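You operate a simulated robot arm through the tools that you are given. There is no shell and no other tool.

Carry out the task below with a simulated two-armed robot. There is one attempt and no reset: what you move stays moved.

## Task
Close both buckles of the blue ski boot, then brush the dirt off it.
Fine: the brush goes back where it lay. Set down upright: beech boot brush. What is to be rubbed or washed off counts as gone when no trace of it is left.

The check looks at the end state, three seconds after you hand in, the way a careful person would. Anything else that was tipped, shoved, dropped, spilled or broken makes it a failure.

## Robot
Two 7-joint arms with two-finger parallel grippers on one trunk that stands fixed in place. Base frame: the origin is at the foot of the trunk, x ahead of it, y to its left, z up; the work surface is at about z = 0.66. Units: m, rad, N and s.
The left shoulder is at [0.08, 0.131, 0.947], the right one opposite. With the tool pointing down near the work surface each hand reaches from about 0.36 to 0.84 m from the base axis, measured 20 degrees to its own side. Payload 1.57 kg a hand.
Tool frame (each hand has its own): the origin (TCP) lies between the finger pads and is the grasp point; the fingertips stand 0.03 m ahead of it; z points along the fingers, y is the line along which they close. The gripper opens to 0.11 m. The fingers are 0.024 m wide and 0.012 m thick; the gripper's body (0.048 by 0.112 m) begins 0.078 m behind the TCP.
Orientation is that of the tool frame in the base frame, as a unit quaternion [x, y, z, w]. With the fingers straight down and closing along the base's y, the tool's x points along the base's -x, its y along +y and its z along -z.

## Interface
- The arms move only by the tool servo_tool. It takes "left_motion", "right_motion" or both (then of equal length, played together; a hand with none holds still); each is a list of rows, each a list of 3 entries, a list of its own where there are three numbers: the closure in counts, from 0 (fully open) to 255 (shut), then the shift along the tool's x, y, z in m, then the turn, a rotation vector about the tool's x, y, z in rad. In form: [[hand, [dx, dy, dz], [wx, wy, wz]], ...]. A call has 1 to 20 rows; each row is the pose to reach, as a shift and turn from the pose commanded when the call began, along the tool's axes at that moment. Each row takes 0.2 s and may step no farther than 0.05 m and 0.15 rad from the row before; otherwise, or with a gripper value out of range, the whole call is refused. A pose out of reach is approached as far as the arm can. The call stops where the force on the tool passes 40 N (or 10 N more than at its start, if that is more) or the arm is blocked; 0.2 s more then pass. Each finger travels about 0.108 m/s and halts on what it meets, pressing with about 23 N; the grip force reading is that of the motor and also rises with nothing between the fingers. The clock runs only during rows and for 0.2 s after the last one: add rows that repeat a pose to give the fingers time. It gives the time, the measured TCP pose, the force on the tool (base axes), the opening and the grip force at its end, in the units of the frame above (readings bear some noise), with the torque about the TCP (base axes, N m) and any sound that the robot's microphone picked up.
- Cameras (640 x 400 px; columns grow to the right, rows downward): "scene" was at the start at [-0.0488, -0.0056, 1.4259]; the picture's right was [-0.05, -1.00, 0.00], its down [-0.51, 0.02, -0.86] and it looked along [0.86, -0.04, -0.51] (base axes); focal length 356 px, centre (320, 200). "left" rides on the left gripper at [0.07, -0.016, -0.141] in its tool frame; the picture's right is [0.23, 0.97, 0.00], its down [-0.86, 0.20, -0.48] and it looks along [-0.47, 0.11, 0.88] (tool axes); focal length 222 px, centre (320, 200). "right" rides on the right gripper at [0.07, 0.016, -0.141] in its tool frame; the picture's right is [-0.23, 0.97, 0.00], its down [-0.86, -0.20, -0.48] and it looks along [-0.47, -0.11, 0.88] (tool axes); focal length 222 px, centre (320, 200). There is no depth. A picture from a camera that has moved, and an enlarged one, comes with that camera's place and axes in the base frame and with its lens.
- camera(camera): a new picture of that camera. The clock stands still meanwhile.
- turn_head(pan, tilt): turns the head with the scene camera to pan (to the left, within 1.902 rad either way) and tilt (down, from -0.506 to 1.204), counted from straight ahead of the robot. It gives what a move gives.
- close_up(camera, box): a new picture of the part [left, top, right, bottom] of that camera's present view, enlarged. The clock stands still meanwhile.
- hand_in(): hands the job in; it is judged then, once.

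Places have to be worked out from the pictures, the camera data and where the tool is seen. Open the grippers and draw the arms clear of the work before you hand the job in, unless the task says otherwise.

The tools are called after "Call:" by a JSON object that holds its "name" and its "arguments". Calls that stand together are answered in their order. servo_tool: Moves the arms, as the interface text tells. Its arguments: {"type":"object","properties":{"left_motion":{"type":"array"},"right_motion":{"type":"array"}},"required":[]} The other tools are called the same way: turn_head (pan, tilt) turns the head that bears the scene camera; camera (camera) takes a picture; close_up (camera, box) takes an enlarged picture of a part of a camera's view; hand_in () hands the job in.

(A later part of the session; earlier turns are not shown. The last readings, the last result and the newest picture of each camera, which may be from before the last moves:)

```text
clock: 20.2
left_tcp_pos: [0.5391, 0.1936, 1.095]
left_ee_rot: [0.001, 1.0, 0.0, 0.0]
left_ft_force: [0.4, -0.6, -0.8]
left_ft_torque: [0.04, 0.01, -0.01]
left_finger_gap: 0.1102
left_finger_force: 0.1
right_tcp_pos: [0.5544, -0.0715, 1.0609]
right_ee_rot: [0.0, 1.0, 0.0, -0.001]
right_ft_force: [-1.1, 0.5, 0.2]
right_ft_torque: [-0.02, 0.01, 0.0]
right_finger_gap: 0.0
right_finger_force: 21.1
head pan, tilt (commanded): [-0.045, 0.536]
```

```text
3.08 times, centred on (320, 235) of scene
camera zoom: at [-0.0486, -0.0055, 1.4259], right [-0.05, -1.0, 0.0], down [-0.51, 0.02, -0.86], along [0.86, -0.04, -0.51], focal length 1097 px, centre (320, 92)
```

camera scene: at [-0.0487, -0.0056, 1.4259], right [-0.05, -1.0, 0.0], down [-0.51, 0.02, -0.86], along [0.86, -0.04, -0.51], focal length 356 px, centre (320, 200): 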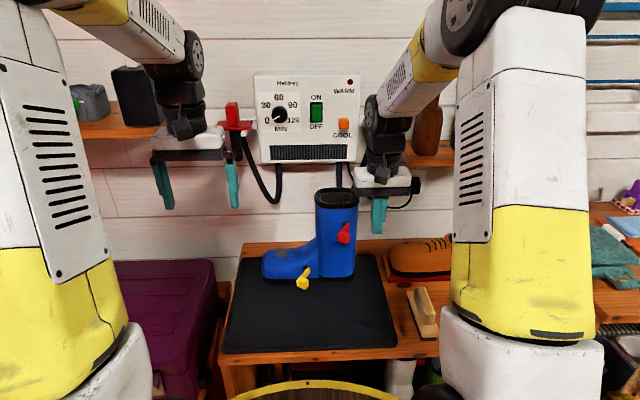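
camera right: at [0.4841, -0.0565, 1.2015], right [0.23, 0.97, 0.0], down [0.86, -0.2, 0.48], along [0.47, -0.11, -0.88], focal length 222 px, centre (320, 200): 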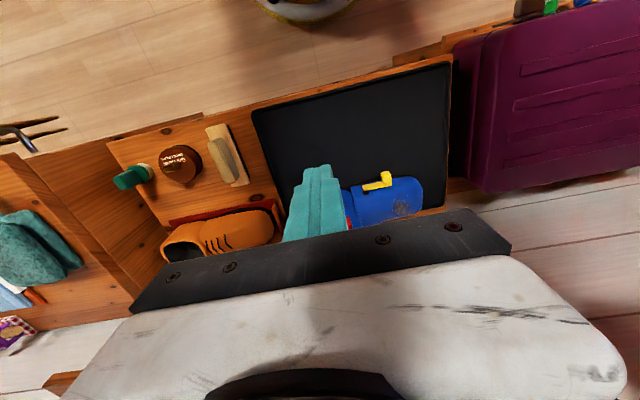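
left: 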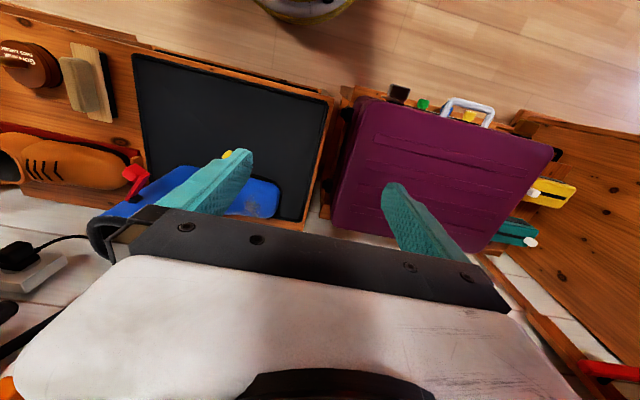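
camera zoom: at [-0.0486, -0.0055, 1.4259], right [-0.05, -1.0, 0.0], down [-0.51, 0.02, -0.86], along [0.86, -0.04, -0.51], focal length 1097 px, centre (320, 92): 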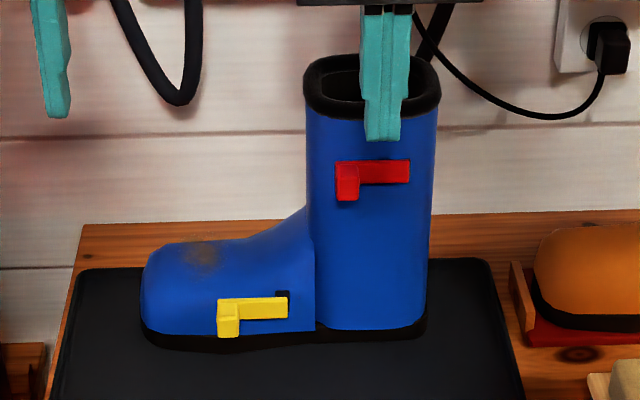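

Both levers appear folded flat and the boot sits as before. I zoom in to check the remaining angle of each.

Call:
{"name": "close_up", "arguments": {"camera": "scene", "box": [280, 230, 340, 268]}}

Call:
{"name": "close_up", "arguments": {"camera": "scene", "box": [310, 200, 370, 238]}}

Call:
{"name": "close_up", "arguments": {"camera": "right", "box": [330, 155, 440, 224]}}

```text
10.53 times, centred on (310, 249) of scene
camera zoom: at [-0.0486, -0.0055, 1.4259], right [-0.05, -1.0, 0.0], down [-0.51, 0.02, -0.86], along [0.86, -0.04, -0.51], focal length 3752 px, centre (425, -316)
```

zoom: 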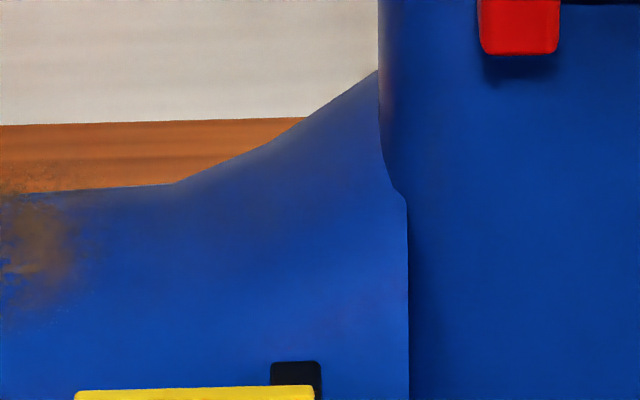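

```text
10.53 times, centred on (340, 219) of scene
camera zoom: at [-0.0486, -0.0055, 1.4259], right [-0.05, -1.0, 0.0], down [-0.51, 0.02, -0.86], along [0.86, -0.04, -0.51], focal length 3752 px, centre (110, 0)
```

zoom: 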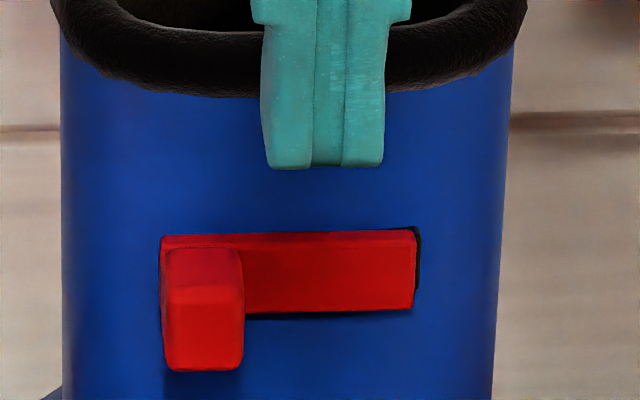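

```text
5.80 times, centred on (385, 190) of right
camera zoom: at [0.4841, -0.0565, 1.2015], right [0.23, 0.97, 0.0], down [0.86, -0.2, 0.48], along [0.47, -0.11, -0.88], focal length 1288 px, centre (-57, 261)
```

zoom: 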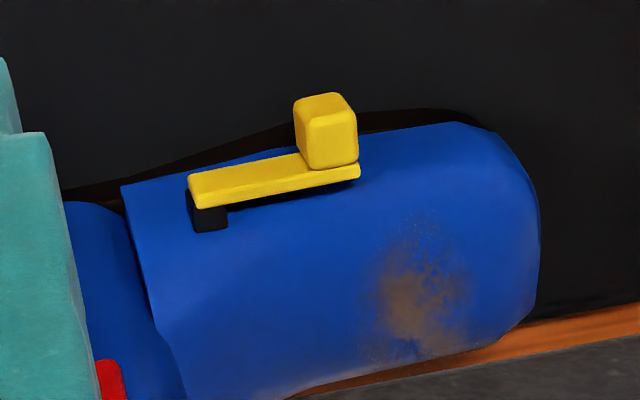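

Measured against the camera's pan, both levers are within about 1 degree of parallel to the boot side, so both buckles are closed. Next is the brush, which I judge to be centred near (0.595, -0.306), about 0.15 m long along x; I open the right gripper and move above it for a closer look.

Call:
{"name": "servo_tool", "arguments": {"right_motion": [[200, [-0.008, -0.0335, 0.0], [0, 0, 0]], [150, [-0.016, -0.067, 0.0], [0, 0, 0]], [100, [-0.024, -0.1, 0.02], [0, 0, 0]], [50, [-0.032, -0.135, 0.05], [0, 0, 0]], [0, [-0.04, -0.168, 0.08], [0, 0, 0]], [0, [-0.048, -0.2, 0.11], [0, 0, 0]], [0, [-0.056, -0.234, 0.13], [0, 0, 0]], [0, [-0.056, -0.234, 0.151], [0, 0, 0]]]}}

Call:
{"name": "camera", "arguments": {"camera": "right"}}

Call:
{"name": "camera", "arguments": {"camera": "scene"}}

```text
clock: 22.0
left_tcp_pos: [0.5392, 0.1936, 1.0939]
left_ee_rot: [0.0, 1.0, 0.0, -0.001]
left_ft_force: [-0.4, -0.2, -0.4]
left_ft_torque: [-0.01, -0.02, 0.01]
left_finger_gap: 0.1099
left_finger_force: 0.1
right_tcp_pos: [0.6094, -0.3074, 0.9068]
right_ee_rot: [0.0, 1.0, 0.0, 0.0]
right_ft_force: [-0.6, 0.8, 0.0]
right_ft_torque: [-0.01, 0.0, 0.01]
right_finger_gap: 0.1102
right_finger_force: 0.1
head pan, tilt (commanded): [-0.045, 0.536]
```

```text
taken
camera right: at [0.5378, -0.2926, 1.0478], right [0.23, 0.97, 0.0], down [0.86, -0.2, 0.48], along [0.47, -0.11, -0.88], focal length 222 px, centre (320, 200)
```

right: 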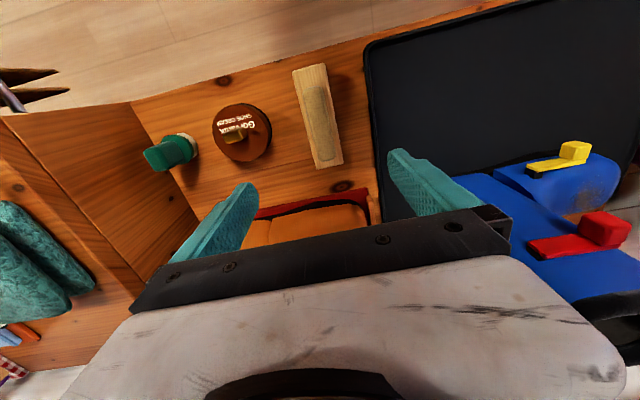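

```text
taken
camera scene: at [-0.0489, -0.0056, 1.4259], right [-0.05, -1.0, 0.0], down [-0.51, 0.02, -0.86], along [0.86, -0.04, -0.51], focal length 356 px, centre (320, 200)
```

scene: 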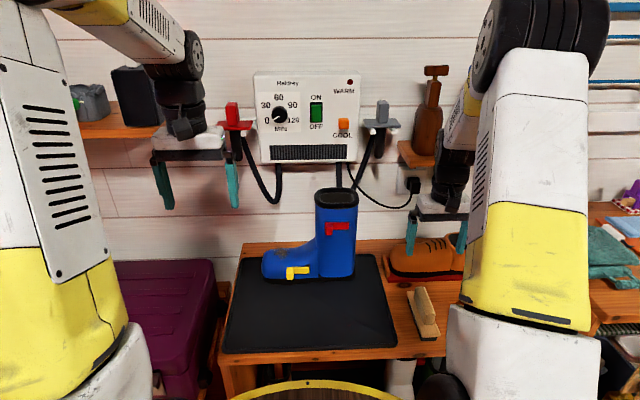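

The brush is well in view; the tin's near edge lies at about y -0.384, so I will open only partway when descending. I enlarge the brush to measure the grip block.

Call:
{"name": "close_up", "arguments": {"camera": "right", "box": [250, 50, 400, 185]}}

Call:
{"name": "close_up", "arguments": {"camera": "scene", "box": [390, 275, 460, 350]}}

Call:
{"name": "close_up", "arguments": {"camera": "left", "box": [0, 30, 160, 150]}}

```text
2.96 times, centred on (325, 118) of right
camera zoom: at [0.5378, -0.2926, 1.0478], right [0.23, 0.97, 0.0], down [0.86, -0.2, 0.48], along [0.47, -0.11, -0.88], focal length 658 px, centre (305, 444)
```

zoom: 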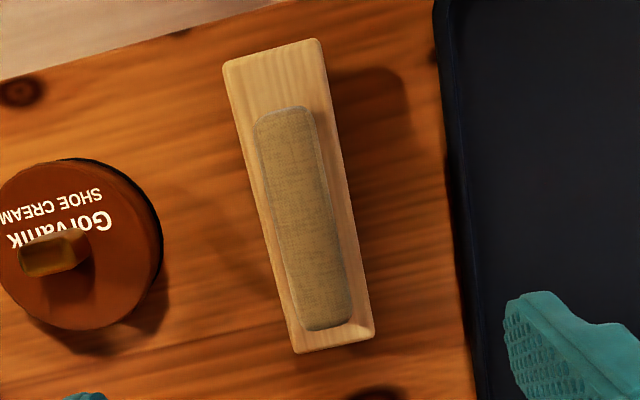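

```text
5.33 times, centred on (425, 312) of scene
camera zoom: at [-0.0489, -0.0056, 1.4259], right [-0.05, -1.0, 0.0], down [-0.51, 0.02, -0.86], along [0.86, -0.04, -0.51], focal length 1901 px, centre (-240, -400)
```

zoom: 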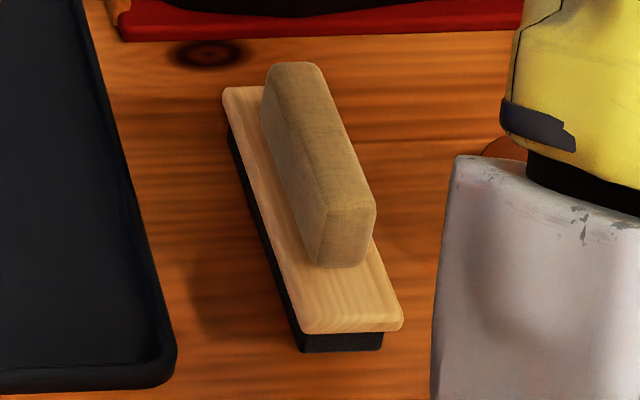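

```text
3.33 times, centred on (80, 90) of left
camera zoom: at [0.4684, 0.1769, 1.2357], right [-0.23, 0.97, 0.0], down [0.86, 0.2, 0.48], along [0.47, 0.11, -0.88], focal length 740 px, centre (1120, 567)
```

zoom: 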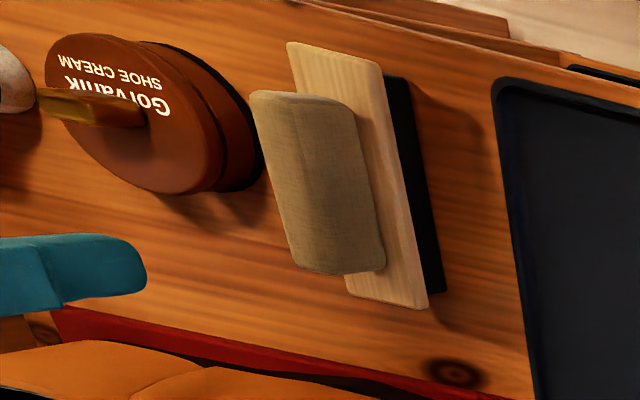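

The plate spans x 0.522 to 0.669 and y -0.329 to -0.283 with its top at z about 0.687. The grip block is centred at (0.596, -0.305), 25 mm wide, with its top at about 0.724. I grasp it with the tool pitched back 0.4 rad, so the wrist stays clear of the boot shaft later; first to a hover.

Call:
{"name": "servo_tool", "arguments": {"right_motion": [[93, [0.003, 0.0006, 0.03], [0, -0.1, 0]], [93, [0.007, 0.001, 0.06], [0, -0.2, 0]], [93, [0.01, 0.002, 0.09], [0, -0.3, 0]], [93, [0.0134, 0.0024, 0.11], [0, -0.4, 0]], [93, [0.0134, 0.0024, 0.11], [0, -0.4, 0]]]}}

Call:
{"name": "camera", "arguments": {"camera": "right"}}

Call:
{"name": "close_up", "arguments": {"camera": "scene", "box": [370, 230, 500, 350]}}

Call:
{"name": "camera", "arguments": {"camera": "left"}}

```text
clock: 23.2
left_tcp_pos: [0.5388, 0.1926, 1.0942]
left_ee_rot: [0.0, 1.0, 0.0, 0.0]
left_ft_force: [0.1, 0.6, 0.0]
left_ft_torque: [0.01, 0.01, 0.01]
left_finger_gap: 0.1101
left_finger_force: 0.1
right_tcp_pos: [0.596, -0.3057, 0.7972]
right_ee_rot: [0.0, 0.98, 0.0, 0.199]
right_ft_force: [-0.4, -0.3, 1.0]
right_ft_torque: [0.0, 0.02, 0.01]
right_finger_gap: 0.0699
right_finger_force: 0.1
head pan, tilt (commanded): [-0.045, 0.536]
```

```text
taken
camera right: at [0.4762, -0.2894, 0.8987], right [0.21, 0.97, 0.09], down [0.6, -0.2, 0.77], along [0.77, -0.11, -0.63], focal length 222 px, centre (320, 200)
```

right: 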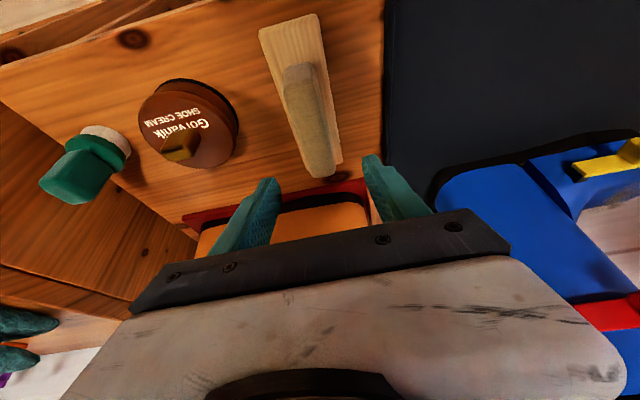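

```text
3.33 times, centred on (435, 290) of scene
camera zoom: at [-0.0488, -0.0056, 1.4259], right [-0.05, -1.0, 0.0], down [-0.51, 0.02, -0.86], along [0.86, -0.04, -0.51], focal length 1188 px, centre (-63, -100)
```

zoom: 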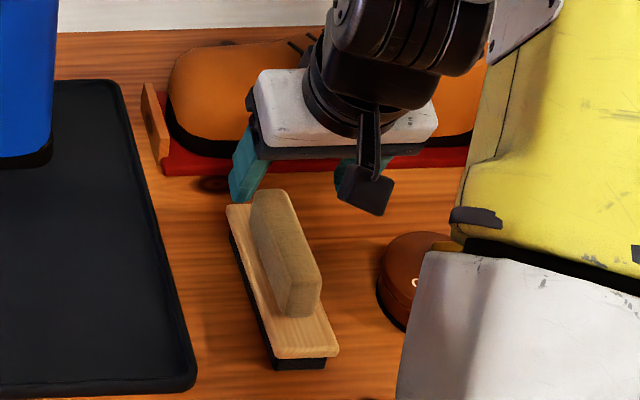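

```text
taken
camera left: at [0.4684, 0.177, 1.2356], right [-0.23, 0.97, 0.0], down [0.86, 0.2, 0.48], along [0.47, 0.11, -0.88], focal length 222 px, centre (320, 200)
```

left: 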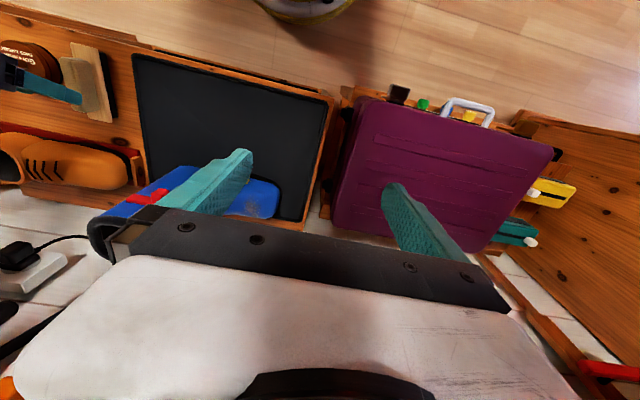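

Hover pose is right: TCP (0.596, -0.306, 0.797) with fingers straddling the block. I go straight down to z about 0.723 with the fingertips just above the plate.

Call:
{"name": "servo_tool", "arguments": {"right_motion": [[93, [0.0097, 0.0005, 0.023], [0, 0, 0]], [93, [0.0195, 0.0008, 0.046], [0, 0, 0]], [93, [0.025, 0.0008, 0.059], [0, 0, 0]], [93, [0.0287, 0.0008, 0.0678], [0, 0, 0]], [93, [0.0287, 0.0008, 0.0678], [0, 0, 0]]]}}

Call:
{"name": "camera", "arguments": {"camera": "right"}}

Call:
{"name": "close_up", "arguments": {"camera": "scene", "box": [390, 250, 480, 350]}}

Call:
{"name": "close_up", "arguments": {"camera": "left", "box": [0, 30, 160, 150]}}

```text
clock: 24.4
left_tcp_pos: [0.5388, 0.1919, 1.0943]
left_ee_rot: [0.0, 1.0, 0.001, 0.0]
left_ft_force: [-0.7, 0.5, 0.2]
left_ft_torque: [0.0, -0.02, 0.0]
left_finger_gap: 0.1099
left_finger_force: 0.1
right_tcp_pos: [0.5955, -0.3054, 0.7245]
right_ee_rot: [0.0, 0.98, -0.001, 0.198]
right_ft_force: [0.1, -0.2, 0.4]
right_ft_torque: [0.0, 0.0, -0.02]
right_finger_gap: 0.0696
right_finger_force: 0.0
head pan, tilt (commanded): [-0.045, 0.536]
```

```text
taken
camera right: at [0.476, -0.2896, 0.8269], right [0.21, 0.97, 0.09], down [0.6, -0.2, 0.77], along [0.77, -0.11, -0.63], focal length 222 px, centre (320, 200)
```

right: 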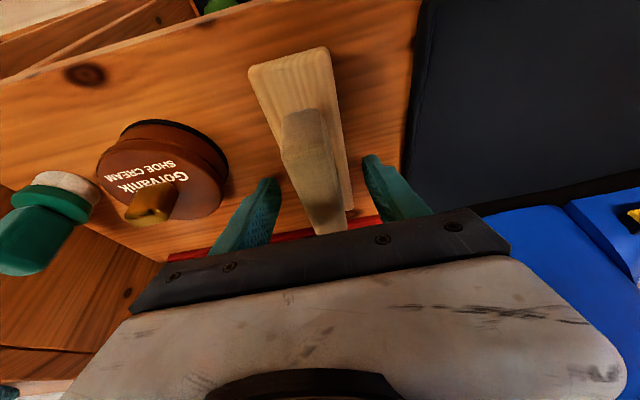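

```text
4.00 times, centred on (435, 300) of scene
camera zoom: at [-0.0488, -0.0056, 1.4259], right [-0.05, -1.0, 0.0], down [-0.51, 0.02, -0.86], along [0.86, -0.04, -0.51], focal length 1426 px, centre (-140, -200)
```

zoom: 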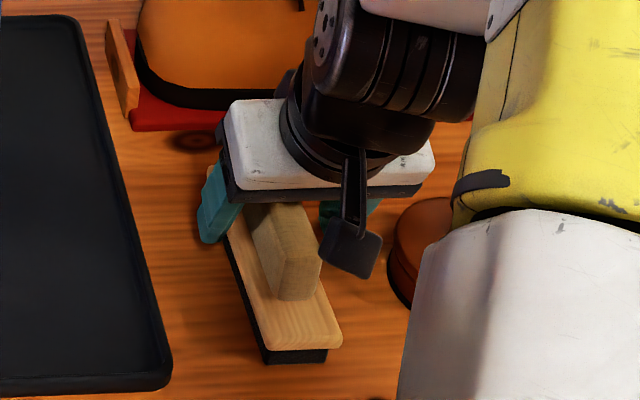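

```text
3.33 times, centred on (80, 90) of left
camera zoom: at [0.4684, 0.177, 1.2357], right [-0.23, 0.97, 0.0], down [0.86, 0.2, 0.48], along [0.47, 0.11, -0.88], focal length 740 px, centre (1120, 567)
```

zoom: 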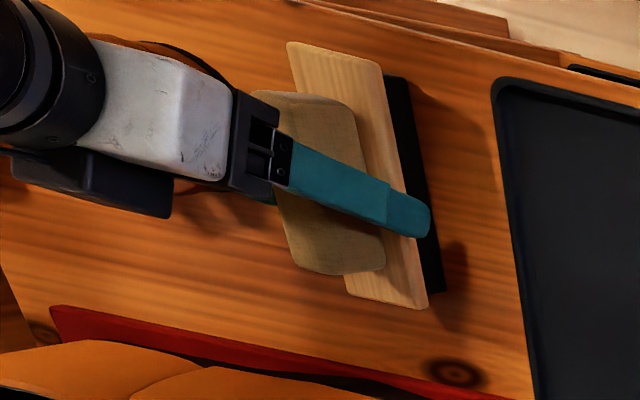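

The fingers straddle the grip block centrally and nothing is touching. I close the gripper on it.

Call:
{"name": "servo_tool", "arguments": {"right_motion": [[140, [0, 0, 0], [0, 0, 0]], [180, [0, 0, 0], [0, 0, 0]], [220, [0, 0, 0], [0, 0, 0]], [255, [0, 0, 0], [0, 0, 0]], [255, [0, 0, 0], [0, 0, 0]], [255, [0, 0, 0], [0, 0, 0]]]}}

Call:
{"name": "close_up", "arguments": {"camera": "left", "box": [0, 30, 160, 150]}}

Call:
{"name": "camera", "arguments": {"camera": "right"}}

```text
clock: 25.8
left_tcp_pos: [0.539, 0.192, 1.0936]
left_ee_rot: [0.0, 1.0, 0.0, 0.0]
left_ft_force: [0.7, -0.4, -0.2]
left_ft_torque: [-0.01, 0.02, 0.0]
left_finger_gap: 0.11
left_finger_force: 0.1
right_tcp_pos: [0.5947, -0.3063, 0.7242]
right_ee_rot: [0.0, 0.98, 0.0, 0.199]
right_ft_force: [0.5, 0.6, -0.4]
right_ft_torque: [0.0, 0.03, 0.01]
right_finger_gap: 0.0475
right_finger_force: 22.8
head pan, tilt (commanded): [-0.045, 0.536]
```

```text
3.33 times, centred on (80, 90) of left
camera zoom: at [0.4685, 0.1769, 1.2356], right [-0.23, 0.97, 0.0], down [0.86, 0.2, 0.48], along [0.47, 0.11, -0.88], focal length 740 px, centre (1120, 567)
```

zoom: 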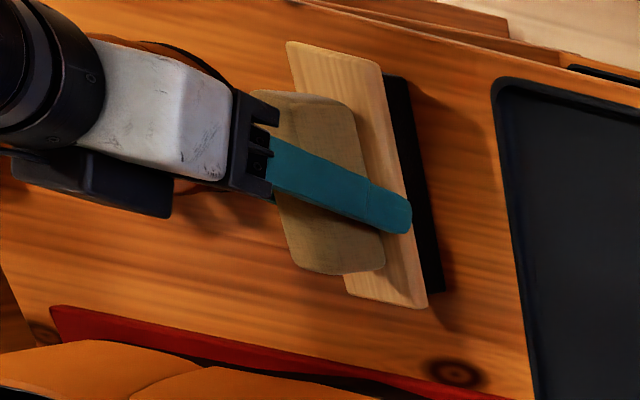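

```text
taken
camera right: at [0.4759, -0.2895, 0.827], right [0.21, 0.97, 0.09], down [0.6, -0.2, 0.77], along [0.77, -0.11, -0.63], focal length 222 px, centre (320, 200)
```

right: 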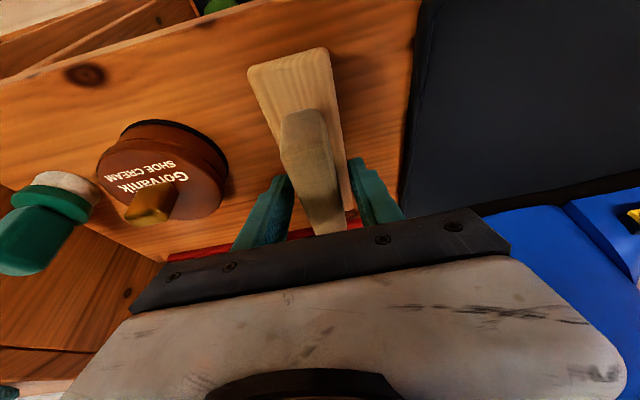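

The gap stopped at 0.0475 m, which is the plate's width, so the tips caught the plate edges instead of the 25 mm block. I reopen, raise about 13 mm and close again on the block.

Call:
{"name": "servo_tool", "arguments": {"right_motion": [[120, [0, 0, 0], [0, 0, 0]], [110, [0, 0, 0], [0, 0, 0]], [110, [-0.0025, 0.0, -0.006], [0, 0, 0]], [110, [-0.0052, 0.0, -0.0123], [0, 0, 0]], [110, [-0.0052, 0.0, -0.0123], [0, 0, 0]], [160, [-0.0052, 0.0, -0.0123], [0, 0, 0]], [200, [-0.0052, 0.0, -0.0123], [0, 0, 0]], [255, [-0.0052, 0.0, -0.0123], [0, 0, 0]], [255, [-0.0052, 0.0, -0.0123], [0, 0, 0]], [255, [-0.0052, 0.0, -0.0123], [0, 0, 0]]]}}

Call:
{"name": "close_up", "arguments": {"camera": "left", "box": [0, 30, 160, 150]}}

Call:
{"name": "camera", "arguments": {"camera": "right"}}

```text
clock: 28.0
left_tcp_pos: [0.5387, 0.1924, 1.0937]
left_ee_rot: [0.0, 1.0, 0.0, -0.001]
left_ft_force: [-0.5, -0.7, -0.6]
left_ft_torque: [-0.02, 0.0, 0.0]
left_finger_gap: 0.11
left_finger_force: 0.0
right_tcp_pos: [0.596, -0.3058, 0.7377]
right_ee_rot: [0.0, 0.98, 0.0, 0.198]
right_ft_force: [-1.4, -0.2, 1.4]
right_ft_torque: [-0.04, 0.13, -0.01]
right_finger_gap: 0.0275
right_finger_force: 22.7
head pan, tilt (commanded): [-0.045, 0.536]
```

```text
3.33 times, centred on (80, 90) of left
camera zoom: at [0.4684, 0.1769, 1.2357], right [-0.23, 0.97, 0.0], down [0.86, 0.2, 0.48], along [0.47, 0.11, -0.88], focal length 740 px, centre (1120, 567)
```

zoom: 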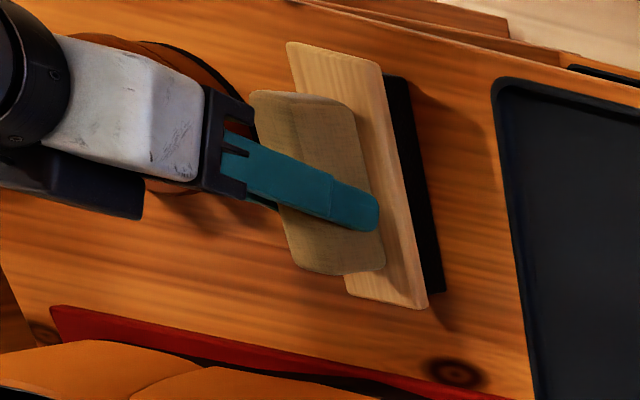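

```text
taken
camera right: at [0.4759, -0.2893, 0.8398], right [0.21, 0.97, 0.09], down [0.6, -0.2, 0.77], along [0.77, -0.11, -0.63], focal length 222 px, centre (320, 200)
```

right: 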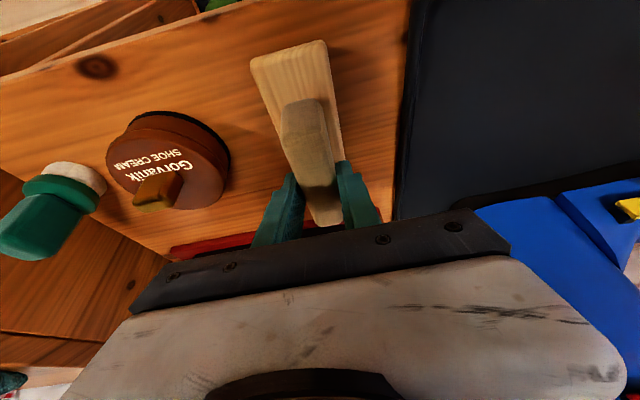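

Now the gap is 0.0275 m, so the block itself is gripped and the brush has not shifted; I record the grasp pose as TCP (0.596, -0.3058, 0.7377). I lift it straight up while moving the left hand aside to watch the toe from the left.

Call:
{"name": "servo_tool", "arguments": {"right_motion": [[255, [-0.0039, 0, -0.0092], [0, 0, 0]], [255, [-0.0117, 0, -0.0276], [0, 0, 0]], [255, [-0.0272, 0, -0.0645], [0, 0, 0]], [255, [-0.0447, 0, -0.1059], [0, 0, 0]], [255, [-0.0622, 0, -0.1474], [0, 0, 0]], [255, [-0.0778, 0, -0.1842], [0, 0, 0]]], "left_motion": [[0, [-0.016, 0.033, 0.0], [0.12, 0, 0]], [0, [-0.032, 0.066, 0.01], [0.24, 0, 0]], [0, [-0.048, 0.1, 0.02], [0.36, 0, 0]], [0, [-0.064, 0.134, 0.03], [0.48, 0, 0]], [0, [-0.081, 0.167, 0.044], [0.6, 0, 0]], [0, [-0.081, 0.167, 0.044], [0.6, 0, 0]]]}}

Call:
{"name": "camera", "arguments": {"camera": "left"}}

Call:
{"name": "camera", "arguments": {"camera": "scene"}}

Call:
{"name": "camera", "arguments": {"camera": "right"}}

```text
clock: 29.4
left_tcp_pos: [0.6214, 0.3609, 1.0476]
left_ee_rot: [0.0, 0.956, -0.295, -0.001]
left_ft_force: [-0.4, -0.4, 0.2]
left_ft_torque: [0.03, 0.03, -0.03]
left_finger_gap: 0.1098
left_finger_force: 0.0
right_tcp_pos: [0.5961, -0.3022, 0.9399]
right_ee_rot: [-0.001, 0.98, 0.0, 0.199]
right_ft_force: [-0.2, 0.3, -0.4]
right_ft_torque: [-0.03, -0.02, 0.0]
right_finger_gap: 0.0276
right_finger_force: 22.9
head pan, tilt (commanded): [-0.045, 0.536]
```

```text
taken
camera left: at [0.5511, 0.4278, 1.1742], right [-0.23, 0.8, -0.55], down [0.86, 0.43, 0.28], along [0.47, -0.41, -0.79], focal length 222 px, centre (320, 200)
```

left: 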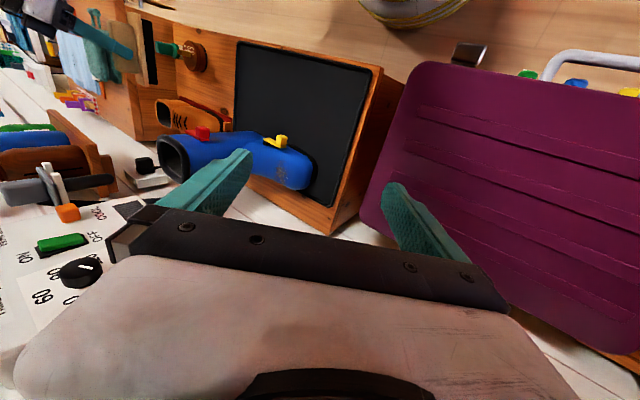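

```text
taken
camera scene: at [-0.0484, -0.0056, 1.4259], right [-0.05, -1.0, 0.0], down [-0.51, 0.02, -0.86], along [0.86, -0.04, -0.51], focal length 356 px, centre (320, 200)
```

scene: 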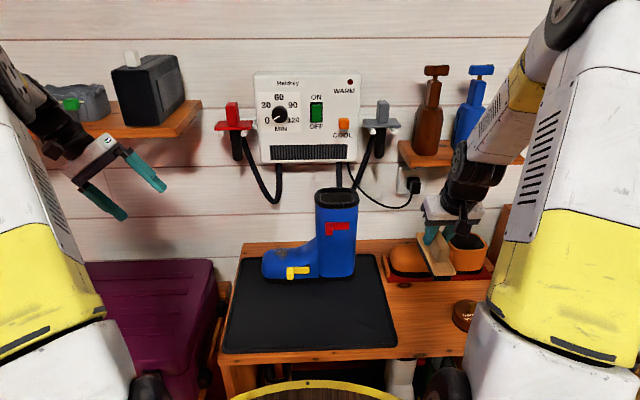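

```text
taken
camera right: at [0.4756, -0.287, 1.0431], right [0.21, 0.97, 0.09], down [0.6, -0.2, 0.77], along [0.77, -0.11, -0.63], focal length 222 px, centre (320, 200)
```

right: 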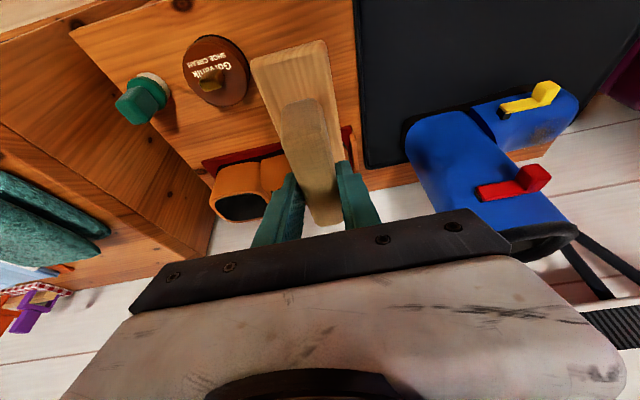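

The brush is lifted cleanly and level. I zoom in on the toe in the left view to see its shape and the dirt.

Call:
{"name": "close_up", "arguments": {"camera": "left", "box": [220, 110, 340, 210]}}

Call:
{"name": "close_up", "arguments": {"camera": "scene", "box": [250, 230, 340, 290]}}

Call:
{"name": "close_up", "arguments": {"camera": "scene", "box": [400, 170, 520, 290]}}

```text
4.00 times, centred on (280, 160) of left
camera zoom: at [0.5511, 0.4278, 1.1742], right [-0.23, 0.8, -0.55], down [0.86, 0.43, 0.28], along [0.47, -0.41, -0.79], focal length 888 px, centre (480, 360)
```

zoom: 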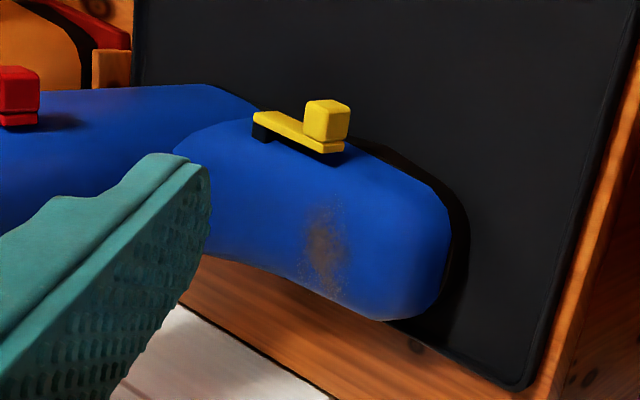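

```text
6.67 times, centred on (295, 260) of scene
camera zoom: at [-0.0484, -0.0056, 1.4259], right [-0.05, -1.0, 0.0], down [-0.51, 0.02, -0.86], along [0.86, -0.04, -0.51], focal length 2376 px, centre (487, -200)
```

zoom: 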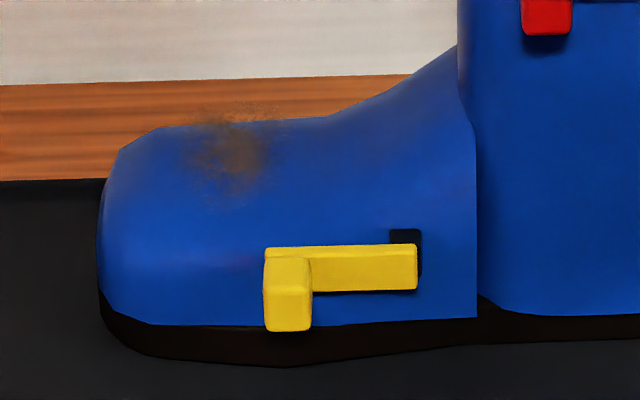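

```text
3.33 times, centred on (460, 230) of scene
camera zoom: at [-0.0484, -0.0056, 1.4259], right [-0.05, -1.0, 0.0], down [-0.51, 0.02, -0.86], along [0.86, -0.04, -0.51], focal length 1188 px, centre (-147, 100)
```

zoom: 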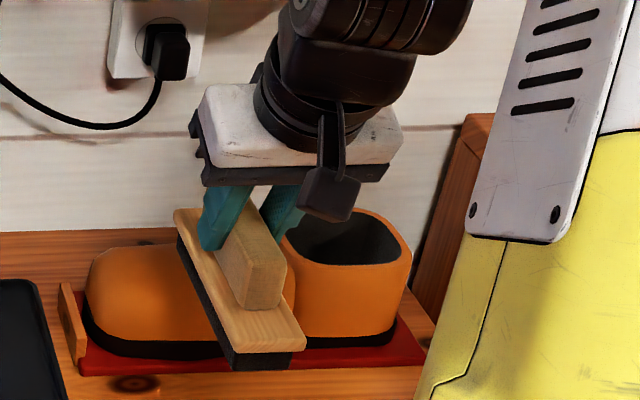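

The dirt centre triangulates to about (0.785, 0.069, 0.746) on top of the toe. I carry the brush across in front of the shaft at x about 0.60, then forward over the toe, staying about 11 cm above contact height.

Call:
{"name": "servo_tool", "arguments": {"right_motion": [[255, [0, 0.046, 0], [0, 0, 0]], [255, [0, 0.092, 0], [0, 0, 0]], [255, [0, 0.138, 0], [0, 0, 0]], [255, [0, 0.184, 0], [0, 0, 0]], [255, [0, 0.23, 0], [0, 0, 0]], [255, [0, 0.276, 0], [0, 0, 0]], [255, [0, 0.322, 0], [0, 0, 0]], [255, [0, 0.372, 0], [0, 0, 0]], [255, [0, 0.374, 0], [0, 0, 0]]]}}

Call:
{"name": "camera", "arguments": {"camera": "scene"}}

Call:
{"name": "camera", "arguments": {"camera": "left"}}

```text
clock: 31.4
left_tcp_pos: [0.6215, 0.3598, 1.0476]
left_ee_rot: [0.0, 0.955, -0.295, 0.001]
left_ft_force: [-0.6, 0.1, 0.2]
left_ft_torque: [0.04, -0.01, 0.0]
left_finger_gap: 0.1099
left_finger_force: 0.0
right_tcp_pos: [0.5975, 0.0686, 0.9369]
right_ee_rot: [0.001, 0.98, 0.0, 0.198]
right_ft_force: [0.1, -0.9, -1.2]
right_ft_torque: [-0.01, 0.0, -0.01]
right_finger_gap: 0.0275
right_finger_force: 23.2
head pan, tilt (commanded): [-0.045, 0.536]
```

```text
taken
camera scene: at [-0.0487, -0.0055, 1.4259], right [-0.05, -1.0, 0.0], down [-0.51, 0.02, -0.86], along [0.86, -0.04, -0.51], focal length 356 px, centre (320, 200)
```

scene: 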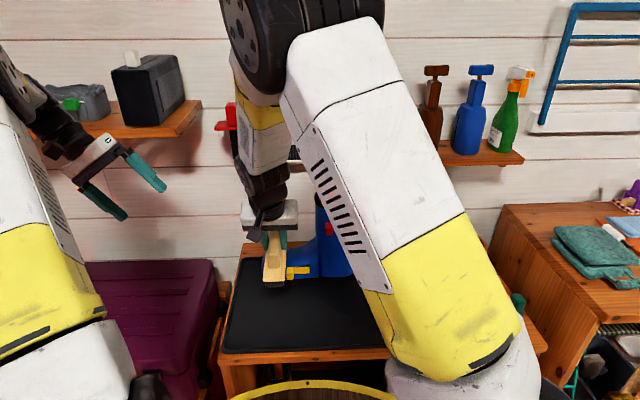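

```text
taken
camera left: at [0.551, 0.4273, 1.1744], right [-0.23, 0.8, -0.55], down [0.86, 0.43, 0.28], along [0.47, -0.41, -0.79], focal length 222 px, centre (320, 200)
```

left: 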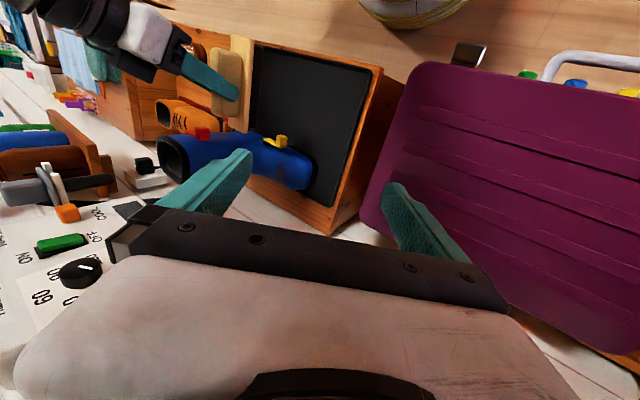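

The arm's elbow is high, so the forearm comes down from above and stays clear of the shaft. I move the brush forward over the toe.

Call:
{"name": "servo_tool", "arguments": {"right_motion": [[255, [-0.0368, 0, 0.0156], [0, 0, 0]], [255, [-0.0737, 0, 0.0311], [0, 0, 0]], [255, [-0.1105, 0, 0.0467], [0, 0, 0]], [255, [-0.147, 0, 0.062], [0, 0, 0]], [255, [-0.1731, 0, 0.0731], [0, 0, 0]], [255, [-0.1731, 0, 0.0731], [0, 0, 0]]]}}

Call:
{"name": "camera", "arguments": {"camera": "left"}}

Call:
{"name": "close_up", "arguments": {"camera": "left", "box": [180, 60, 340, 210]}}

Call:
{"name": "camera", "arguments": {"camera": "scene"}}

```text
clock: 32.8
left_tcp_pos: [0.6223, 0.36, 1.0472]
left_ee_rot: [0.0, 0.955, -0.296, 0.0]
left_ft_force: [-0.1, 0.1, -0.1]
left_ft_torque: [0.0, -0.02, -0.01]
left_finger_gap: 0.11
left_finger_force: 0.0
right_tcp_pos: [0.7835, 0.0689, 0.9379]
right_ee_rot: [0.0, 0.98, 0.001, 0.198]
right_ft_force: [-0.2, 0.0, -1.7]
right_ft_torque: [0.0, 0.0, -0.02]
right_finger_gap: 0.0274
right_finger_force: 23.0
head pan, tilt (commanded): [-0.045, 0.536]
```

```text
taken
camera left: at [0.5511, 0.4272, 1.1744], right [-0.23, 0.8, -0.55], down [0.86, 0.43, 0.28], along [0.47, -0.41, -0.79], focal length 222 px, centre (320, 200)
```

left: 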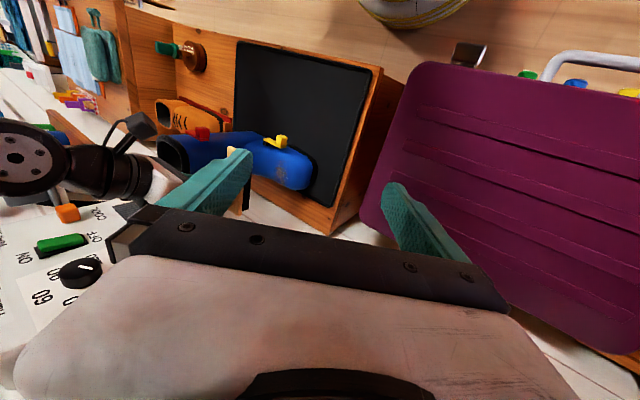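

```text
2.67 times, centred on (260, 135) of left
camera zoom: at [0.5511, 0.4272, 1.1744], right [-0.23, 0.8, -0.55], down [0.86, 0.43, 0.28], along [0.47, -0.41, -0.79], focal length 592 px, centre (480, 373)
```

zoom: 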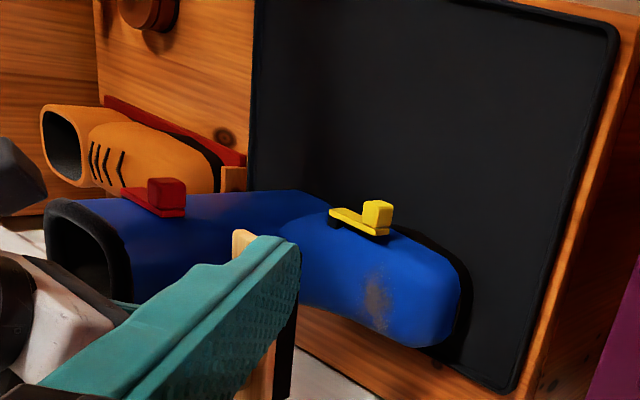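

```text
taken
camera scene: at [-0.0487, -0.0055, 1.4259], right [-0.05, -1.0, 0.0], down [-0.51, 0.02, -0.86], along [0.86, -0.04, -0.51], focal length 356 px, centre (320, 200)
```

scene: 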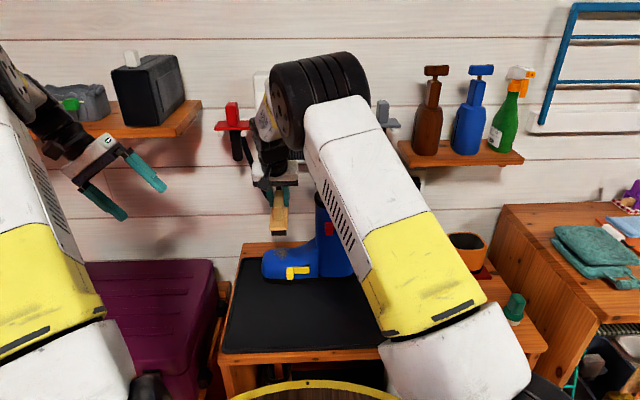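

The pose over the toe is reached at TCP (0.784, 0.069, 0.938). I close the left gripper and shift it a bit so its finger no longer blocks the view, and lower the brush to about 1 cm above the estimated contact.

Call:
{"name": "servo_tool", "arguments": {"right_motion": [[255, [0.0117, 0, 0.0276], [0, 0, 0]], [255, [0.0233, 0, 0.0553], [0, 0, 0]], [255, [0.0311, 0, 0.0737], [0, 0, 0]], [255, [0.0377, 0, 0.0893], [0, 0, 0]], [255, [0.0377, 0, 0.0893], [0, 0, 0]]], "left_motion": [[60, [0, 0.015, 0.0], [0, 0, 0]], [120, [0, 0.03, 0.0], [0, 0, 0]], [180, [0, 0.04, 0.0], [0, 0, 0]], [255, [0, 0.04, 0.0], [0, 0, 0]], [255, [0, 0.04, 0], [0, 0, 0]]]}}

Call:
{"name": "close_up", "arguments": {"camera": "left", "box": [180, 80, 340, 230]}}

Call:
{"name": "close_up", "arguments": {"camera": "scene", "box": [240, 170, 360, 290]}}

Call:
{"name": "camera", "arguments": {"camera": "right"}}

```text
clock: 34.0
left_tcp_pos: [0.6208, 0.3938, 1.0276]
left_ee_rot: [0.0, 0.955, -0.296, 0.0]
left_ft_force: [-0.9, 0.2, -0.4]
left_ft_torque: [-0.03, 0.02, 0.0]
left_finger_gap: 0.0001
left_finger_force: 21.5
right_tcp_pos: [0.7833, 0.0698, 0.8398]
right_ee_rot: [0.001, 0.98, 0.0, 0.199]
right_ft_force: [-0.3, 0.0, -2.3]
right_ft_torque: [-0.01, 0.01, 0.01]
right_finger_gap: 0.0279
right_finger_force: 23.0
head pan, tilt (commanded): [-0.045, 0.536]
```

```text
2.67 times, centred on (260, 155) of left
camera zoom: at [0.5501, 0.4601, 1.1541], right [-0.23, 0.8, -0.55], down [0.86, 0.43, 0.28], along [0.47, -0.41, -0.79], focal length 592 px, centre (480, 320)
```

zoom: 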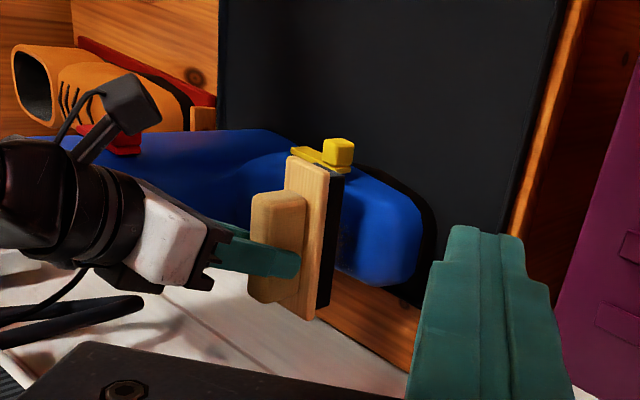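

```text
3.33 times, centred on (300, 230) of scene
camera zoom: at [-0.0486, -0.0055, 1.4259], right [-0.05, -1.0, 0.0], down [-0.51, 0.02, -0.86], along [0.86, -0.04, -0.51], focal length 1188 px, centre (387, 100)
```

zoom: 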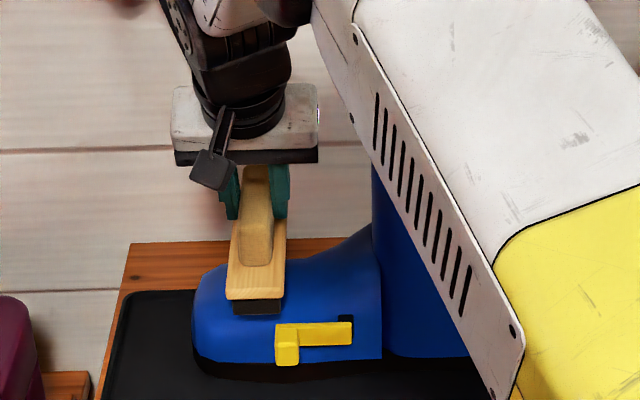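

```text
taken
camera right: at [0.6641, 0.0855, 0.9428], right [0.21, 0.97, 0.09], down [0.6, -0.2, 0.77], along [0.77, -0.11, -0.63], focal length 222 px, centre (320, 200)
```

right: 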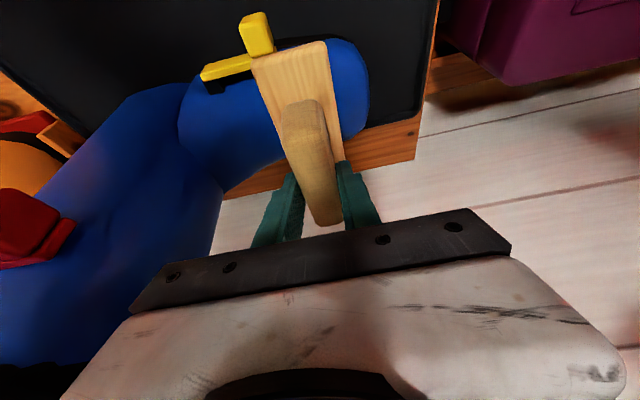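

Brush is right above the toe with its bristle bottom near z 0.762. Its near end overlaps the yellow lever in x, so I shift 2 cm forward, then lower gently while watching Fz (baseline about -2.3 N).

Call:
{"name": "servo_tool", "arguments": {"right_motion": [[255, [-0.0184, 0, 0.0078], [0, 0, 0]], [255, [-0.0168, 0, 0.0115], [0, 0, 0]], [255, [-0.0153, 0, 0.0152], [0, 0, 0]], [255, [-0.0145, 0, 0.017], [0, 0, 0]]]}}

Call:
{"name": "close_up", "arguments": {"camera": "left", "box": [220, 100, 320, 200]}}

Call:
{"name": "close_up", "arguments": {"camera": "scene", "box": [250, 220, 340, 290]}}

```text
clock: 35.0
left_tcp_pos: [0.6213, 0.3927, 1.0278]
left_ee_rot: [-0.001, 0.955, -0.296, 0.0]
left_ft_force: [0.9, 0.1, 0.3]
left_ft_torque: [0.03, -0.04, -0.01]
left_finger_gap: 0.0001
left_finger_force: 21.4
right_tcp_pos: [0.8061, 0.0693, 0.8296]
right_ee_rot: [0.0, 0.98, -0.001, 0.199]
right_ft_force: [-0.7, -0.9, -1.4]
right_ft_torque: [-0.01, -0.03, 0.02]
right_finger_gap: 0.0275
right_finger_force: 22.8
head pan, tilt (commanded): [-0.045, 0.536]
```

```text
4.00 times, centred on (270, 150) of left
camera zoom: at [0.5501, 0.46, 1.1542], right [-0.23, 0.8, -0.55], down [0.86, 0.43, 0.28], along [0.47, -0.41, -0.79], focal length 888 px, centre (520, 400)
```

zoom: 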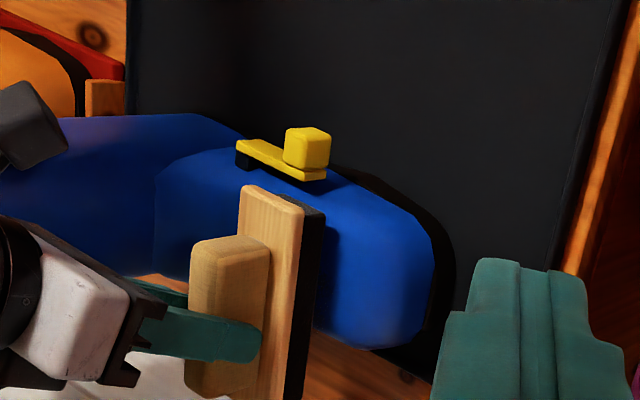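

```text
5.71 times, centred on (295, 255) of scene
camera zoom: at [-0.0487, -0.0055, 1.4259], right [-0.05, -1.0, 0.0], down [-0.51, 0.02, -0.86], along [0.86, -0.04, -0.51], focal length 2036 px, centre (463, -114)
```

zoom: 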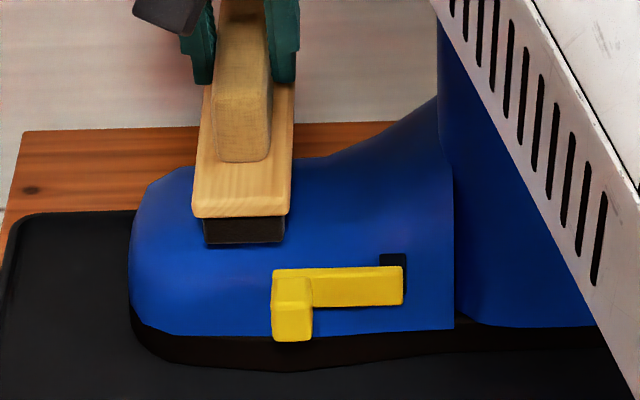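

No contact yet (Fz about -1.4 N). I lower 4 mm more.

Call:
{"name": "servo_tool", "arguments": {"right_motion": [[255, [0.0008, 0, 0.0018], [0, 0, 0]], [255, [0.0016, 0, 0.0037], [0, 0, 0]]]}}

Call:
{"name": "close_up", "arguments": {"camera": "left", "box": [240, 130, 310, 200]}}

```text
clock: 35.6
left_tcp_pos: [0.6209, 0.3927, 1.0284]
left_ee_rot: [0.0, 0.955, -0.296, 0.0]
left_ft_force: [0.4, 0.1, 0.3]
left_ft_torque: [-0.02, 0.01, 0.0]
left_finger_gap: 0.0
left_finger_force: 21.4
right_tcp_pos: [0.803, 0.0694, 0.8257]
right_ee_rot: [0.001, 0.98, 0.0, 0.199]
right_ft_force: [-0.2, 0.0, -2.1]
right_ft_torque: [0.05, -0.02, 0.03]
right_finger_gap: 0.0278
right_finger_force: 23.6
head pan, tilt (commanded): [-0.045, 0.536]
```

```text
5.71 times, centred on (275, 165) of left
camera zoom: at [0.5501, 0.46, 1.1542], right [-0.23, 0.8, -0.55], down [0.86, 0.43, 0.28], along [0.47, -0.41, -0.79], focal length 1269 px, centre (577, 400)
```

zoom: 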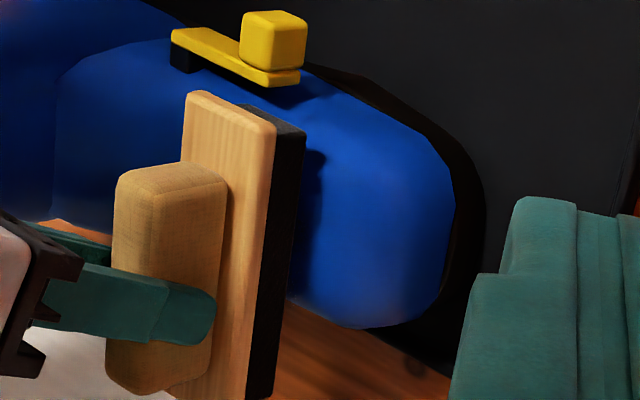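

Still no contact at TCP z 0.826. Another 4 mm down.

Call:
{"name": "servo_tool", "arguments": {"right_motion": [[255, [0.0008, 0, 0.0018], [0, 0, 0]], [255, [0.0016, 0, 0.0037], [0, 0, 0]]]}}

Call:
{"name": "close_up", "arguments": {"camera": "left", "box": [240, 130, 310, 200]}}

```text
clock: 36.2
left_tcp_pos: [0.6215, 0.3925, 1.0272]
left_ee_rot: [0.0, 0.955, -0.295, 0.001]
left_ft_force: [0.9, -0.8, 0.7]
left_ft_torque: [-0.01, 0.0, 0.02]
left_finger_gap: 0.0
left_finger_force: 20.9
right_tcp_pos: [0.8036, 0.0695, 0.8214]
right_ee_rot: [0.0, 0.98, 0.0, 0.198]
right_ft_force: [0.7, -0.4, -2.6]
right_ft_torque: [-0.03, -0.02, -0.02]
right_finger_gap: 0.0279
right_finger_force: 23.1
head pan, tilt (commanded): [-0.045, 0.536]
```

```text
5.71 times, centred on (275, 165) of left
camera zoom: at [0.5501, 0.46, 1.1542], right [-0.23, 0.8, -0.55], down [0.86, 0.43, 0.28], along [0.47, -0.41, -0.79], focal length 1269 px, centre (577, 400)
```

zoom: 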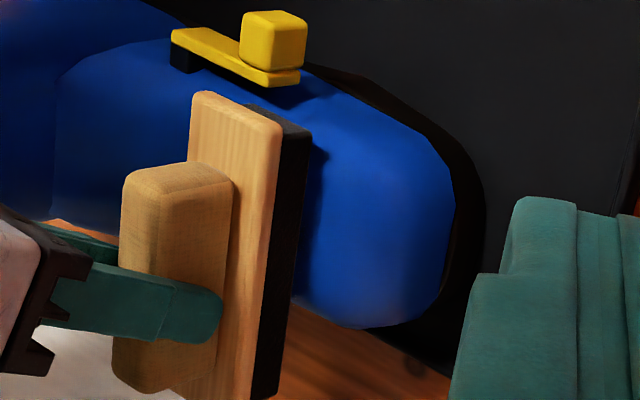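

No contact at z 0.821 either; the shadow gap is shrinking. I go 4 mm further down.

Call:
{"name": "servo_tool", "arguments": {"right_motion": [[255, [0.0008, 0, 0.0018], [0, 0, 0]], [255, [0.0016, 0, 0.0037], [0, 0, 0]]]}}

Call:
{"name": "close_up", "arguments": {"camera": "left", "box": [240, 130, 310, 200]}}

```text
clock: 36.8
left_tcp_pos: [0.6207, 0.3931, 1.0276]
left_ee_rot: [0.0, 0.955, -0.296, 0.0]
left_ft_force: [-0.4, 0.2, 0.5]
left_ft_torque: [-0.01, 0.0, 0.03]
left_finger_gap: 0.0
left_finger_force: 21.4
right_tcp_pos: [0.806, 0.0691, 0.8204]
right_ee_rot: [0.0, 0.98, 0.001, 0.2]
right_ft_force: [-6.2, -0.6, 13.3]
right_ft_torque: [-0.36, 0.67, -0.12]
right_finger_gap: 0.0281
right_finger_force: 23.6
head pan, tilt (commanded): [-0.045, 0.536]
```

```text
5.71 times, centred on (275, 165) of left
camera zoom: at [0.5495, 0.4599, 1.1545], right [-0.23, 0.8, -0.55], down [0.86, 0.43, 0.28], along [0.47, -0.41, -0.79], focal length 1269 px, centre (577, 400)
```

zoom: 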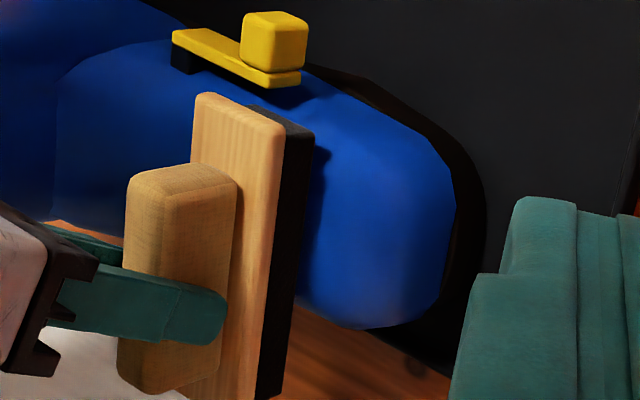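

Contact: Fz is about +13 N with the torque indicating contact at the brush's instep-side edge. I ease off 2 mm and stroke gently along y, following the slight slope of the toe.

Call:
{"name": "servo_tool", "arguments": {"right_motion": [[255, [-0.0008, 0, -0.0018], [0, 0, 0]], [255, [-0.0006, 0.01, -0.0013], [0, 0, 0]], [255, [-0.0003, 0.02, -0.0006], [0, 0, 0]], [255, [0, 0.03, 0], [0, 0, 0]], [255, [-0.0003, 0.02, -0.0006], [0, 0, 0]], [255, [-0.0006, 0.01, -0.0013], [0, 0, 0]], [255, [-0.0008, 0, -0.0018], [0, 0, 0]]]}}

Call:
{"name": "close_up", "arguments": {"camera": "left", "box": [240, 130, 310, 200]}}

Call:
{"name": "close_up", "arguments": {"camera": "scene", "box": [250, 220, 340, 290]}}

```text
clock: 38.4
left_tcp_pos: [0.6214, 0.393, 1.0271]
left_ee_rot: [0.0, 0.955, -0.296, 0.0]
left_ft_force: [0.0, 0.5, 0.0]
left_ft_torque: [-0.03, 0.0, -0.01]
left_finger_gap: 0.0
left_finger_force: 21.3
right_tcp_pos: [0.8053, 0.0685, 0.821]
right_ee_rot: [0.0, 0.98, 0.0, 0.198]
right_ft_force: [-0.7, 2.2, 2.7]
right_ft_torque: [0.15, -0.01, -0.04]
right_finger_gap: 0.0277
right_finger_force: 22.6
head pan, tilt (commanded): [-0.045, 0.536]
```

```text
5.71 times, centred on (275, 165) of left
camera zoom: at [0.5499, 0.4603, 1.1542], right [-0.23, 0.8, -0.55], down [0.86, 0.43, 0.28], along [0.47, -0.41, -0.79], focal length 1269 px, centre (577, 400)
```

zoom: 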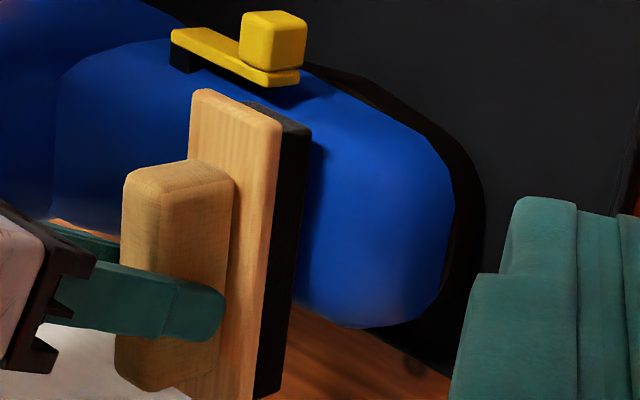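

```text
5.71 times, centred on (295, 255) of scene
camera zoom: at [-0.0488, -0.0052, 1.4259], right [-0.05, -1.0, 0.0], down [-0.51, 0.02, -0.86], along [0.86, -0.04, -0.51], focal length 2036 px, centre (463, -114)
```

zoom: 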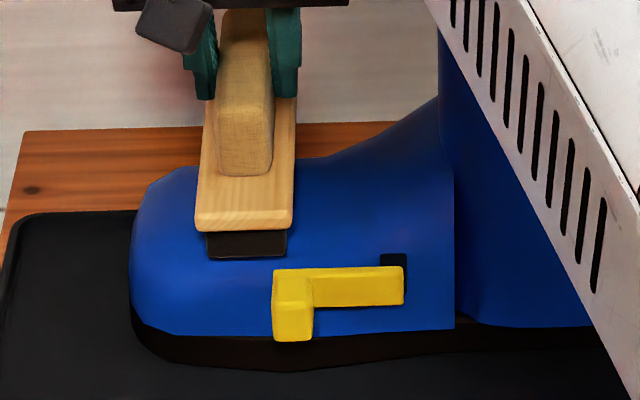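

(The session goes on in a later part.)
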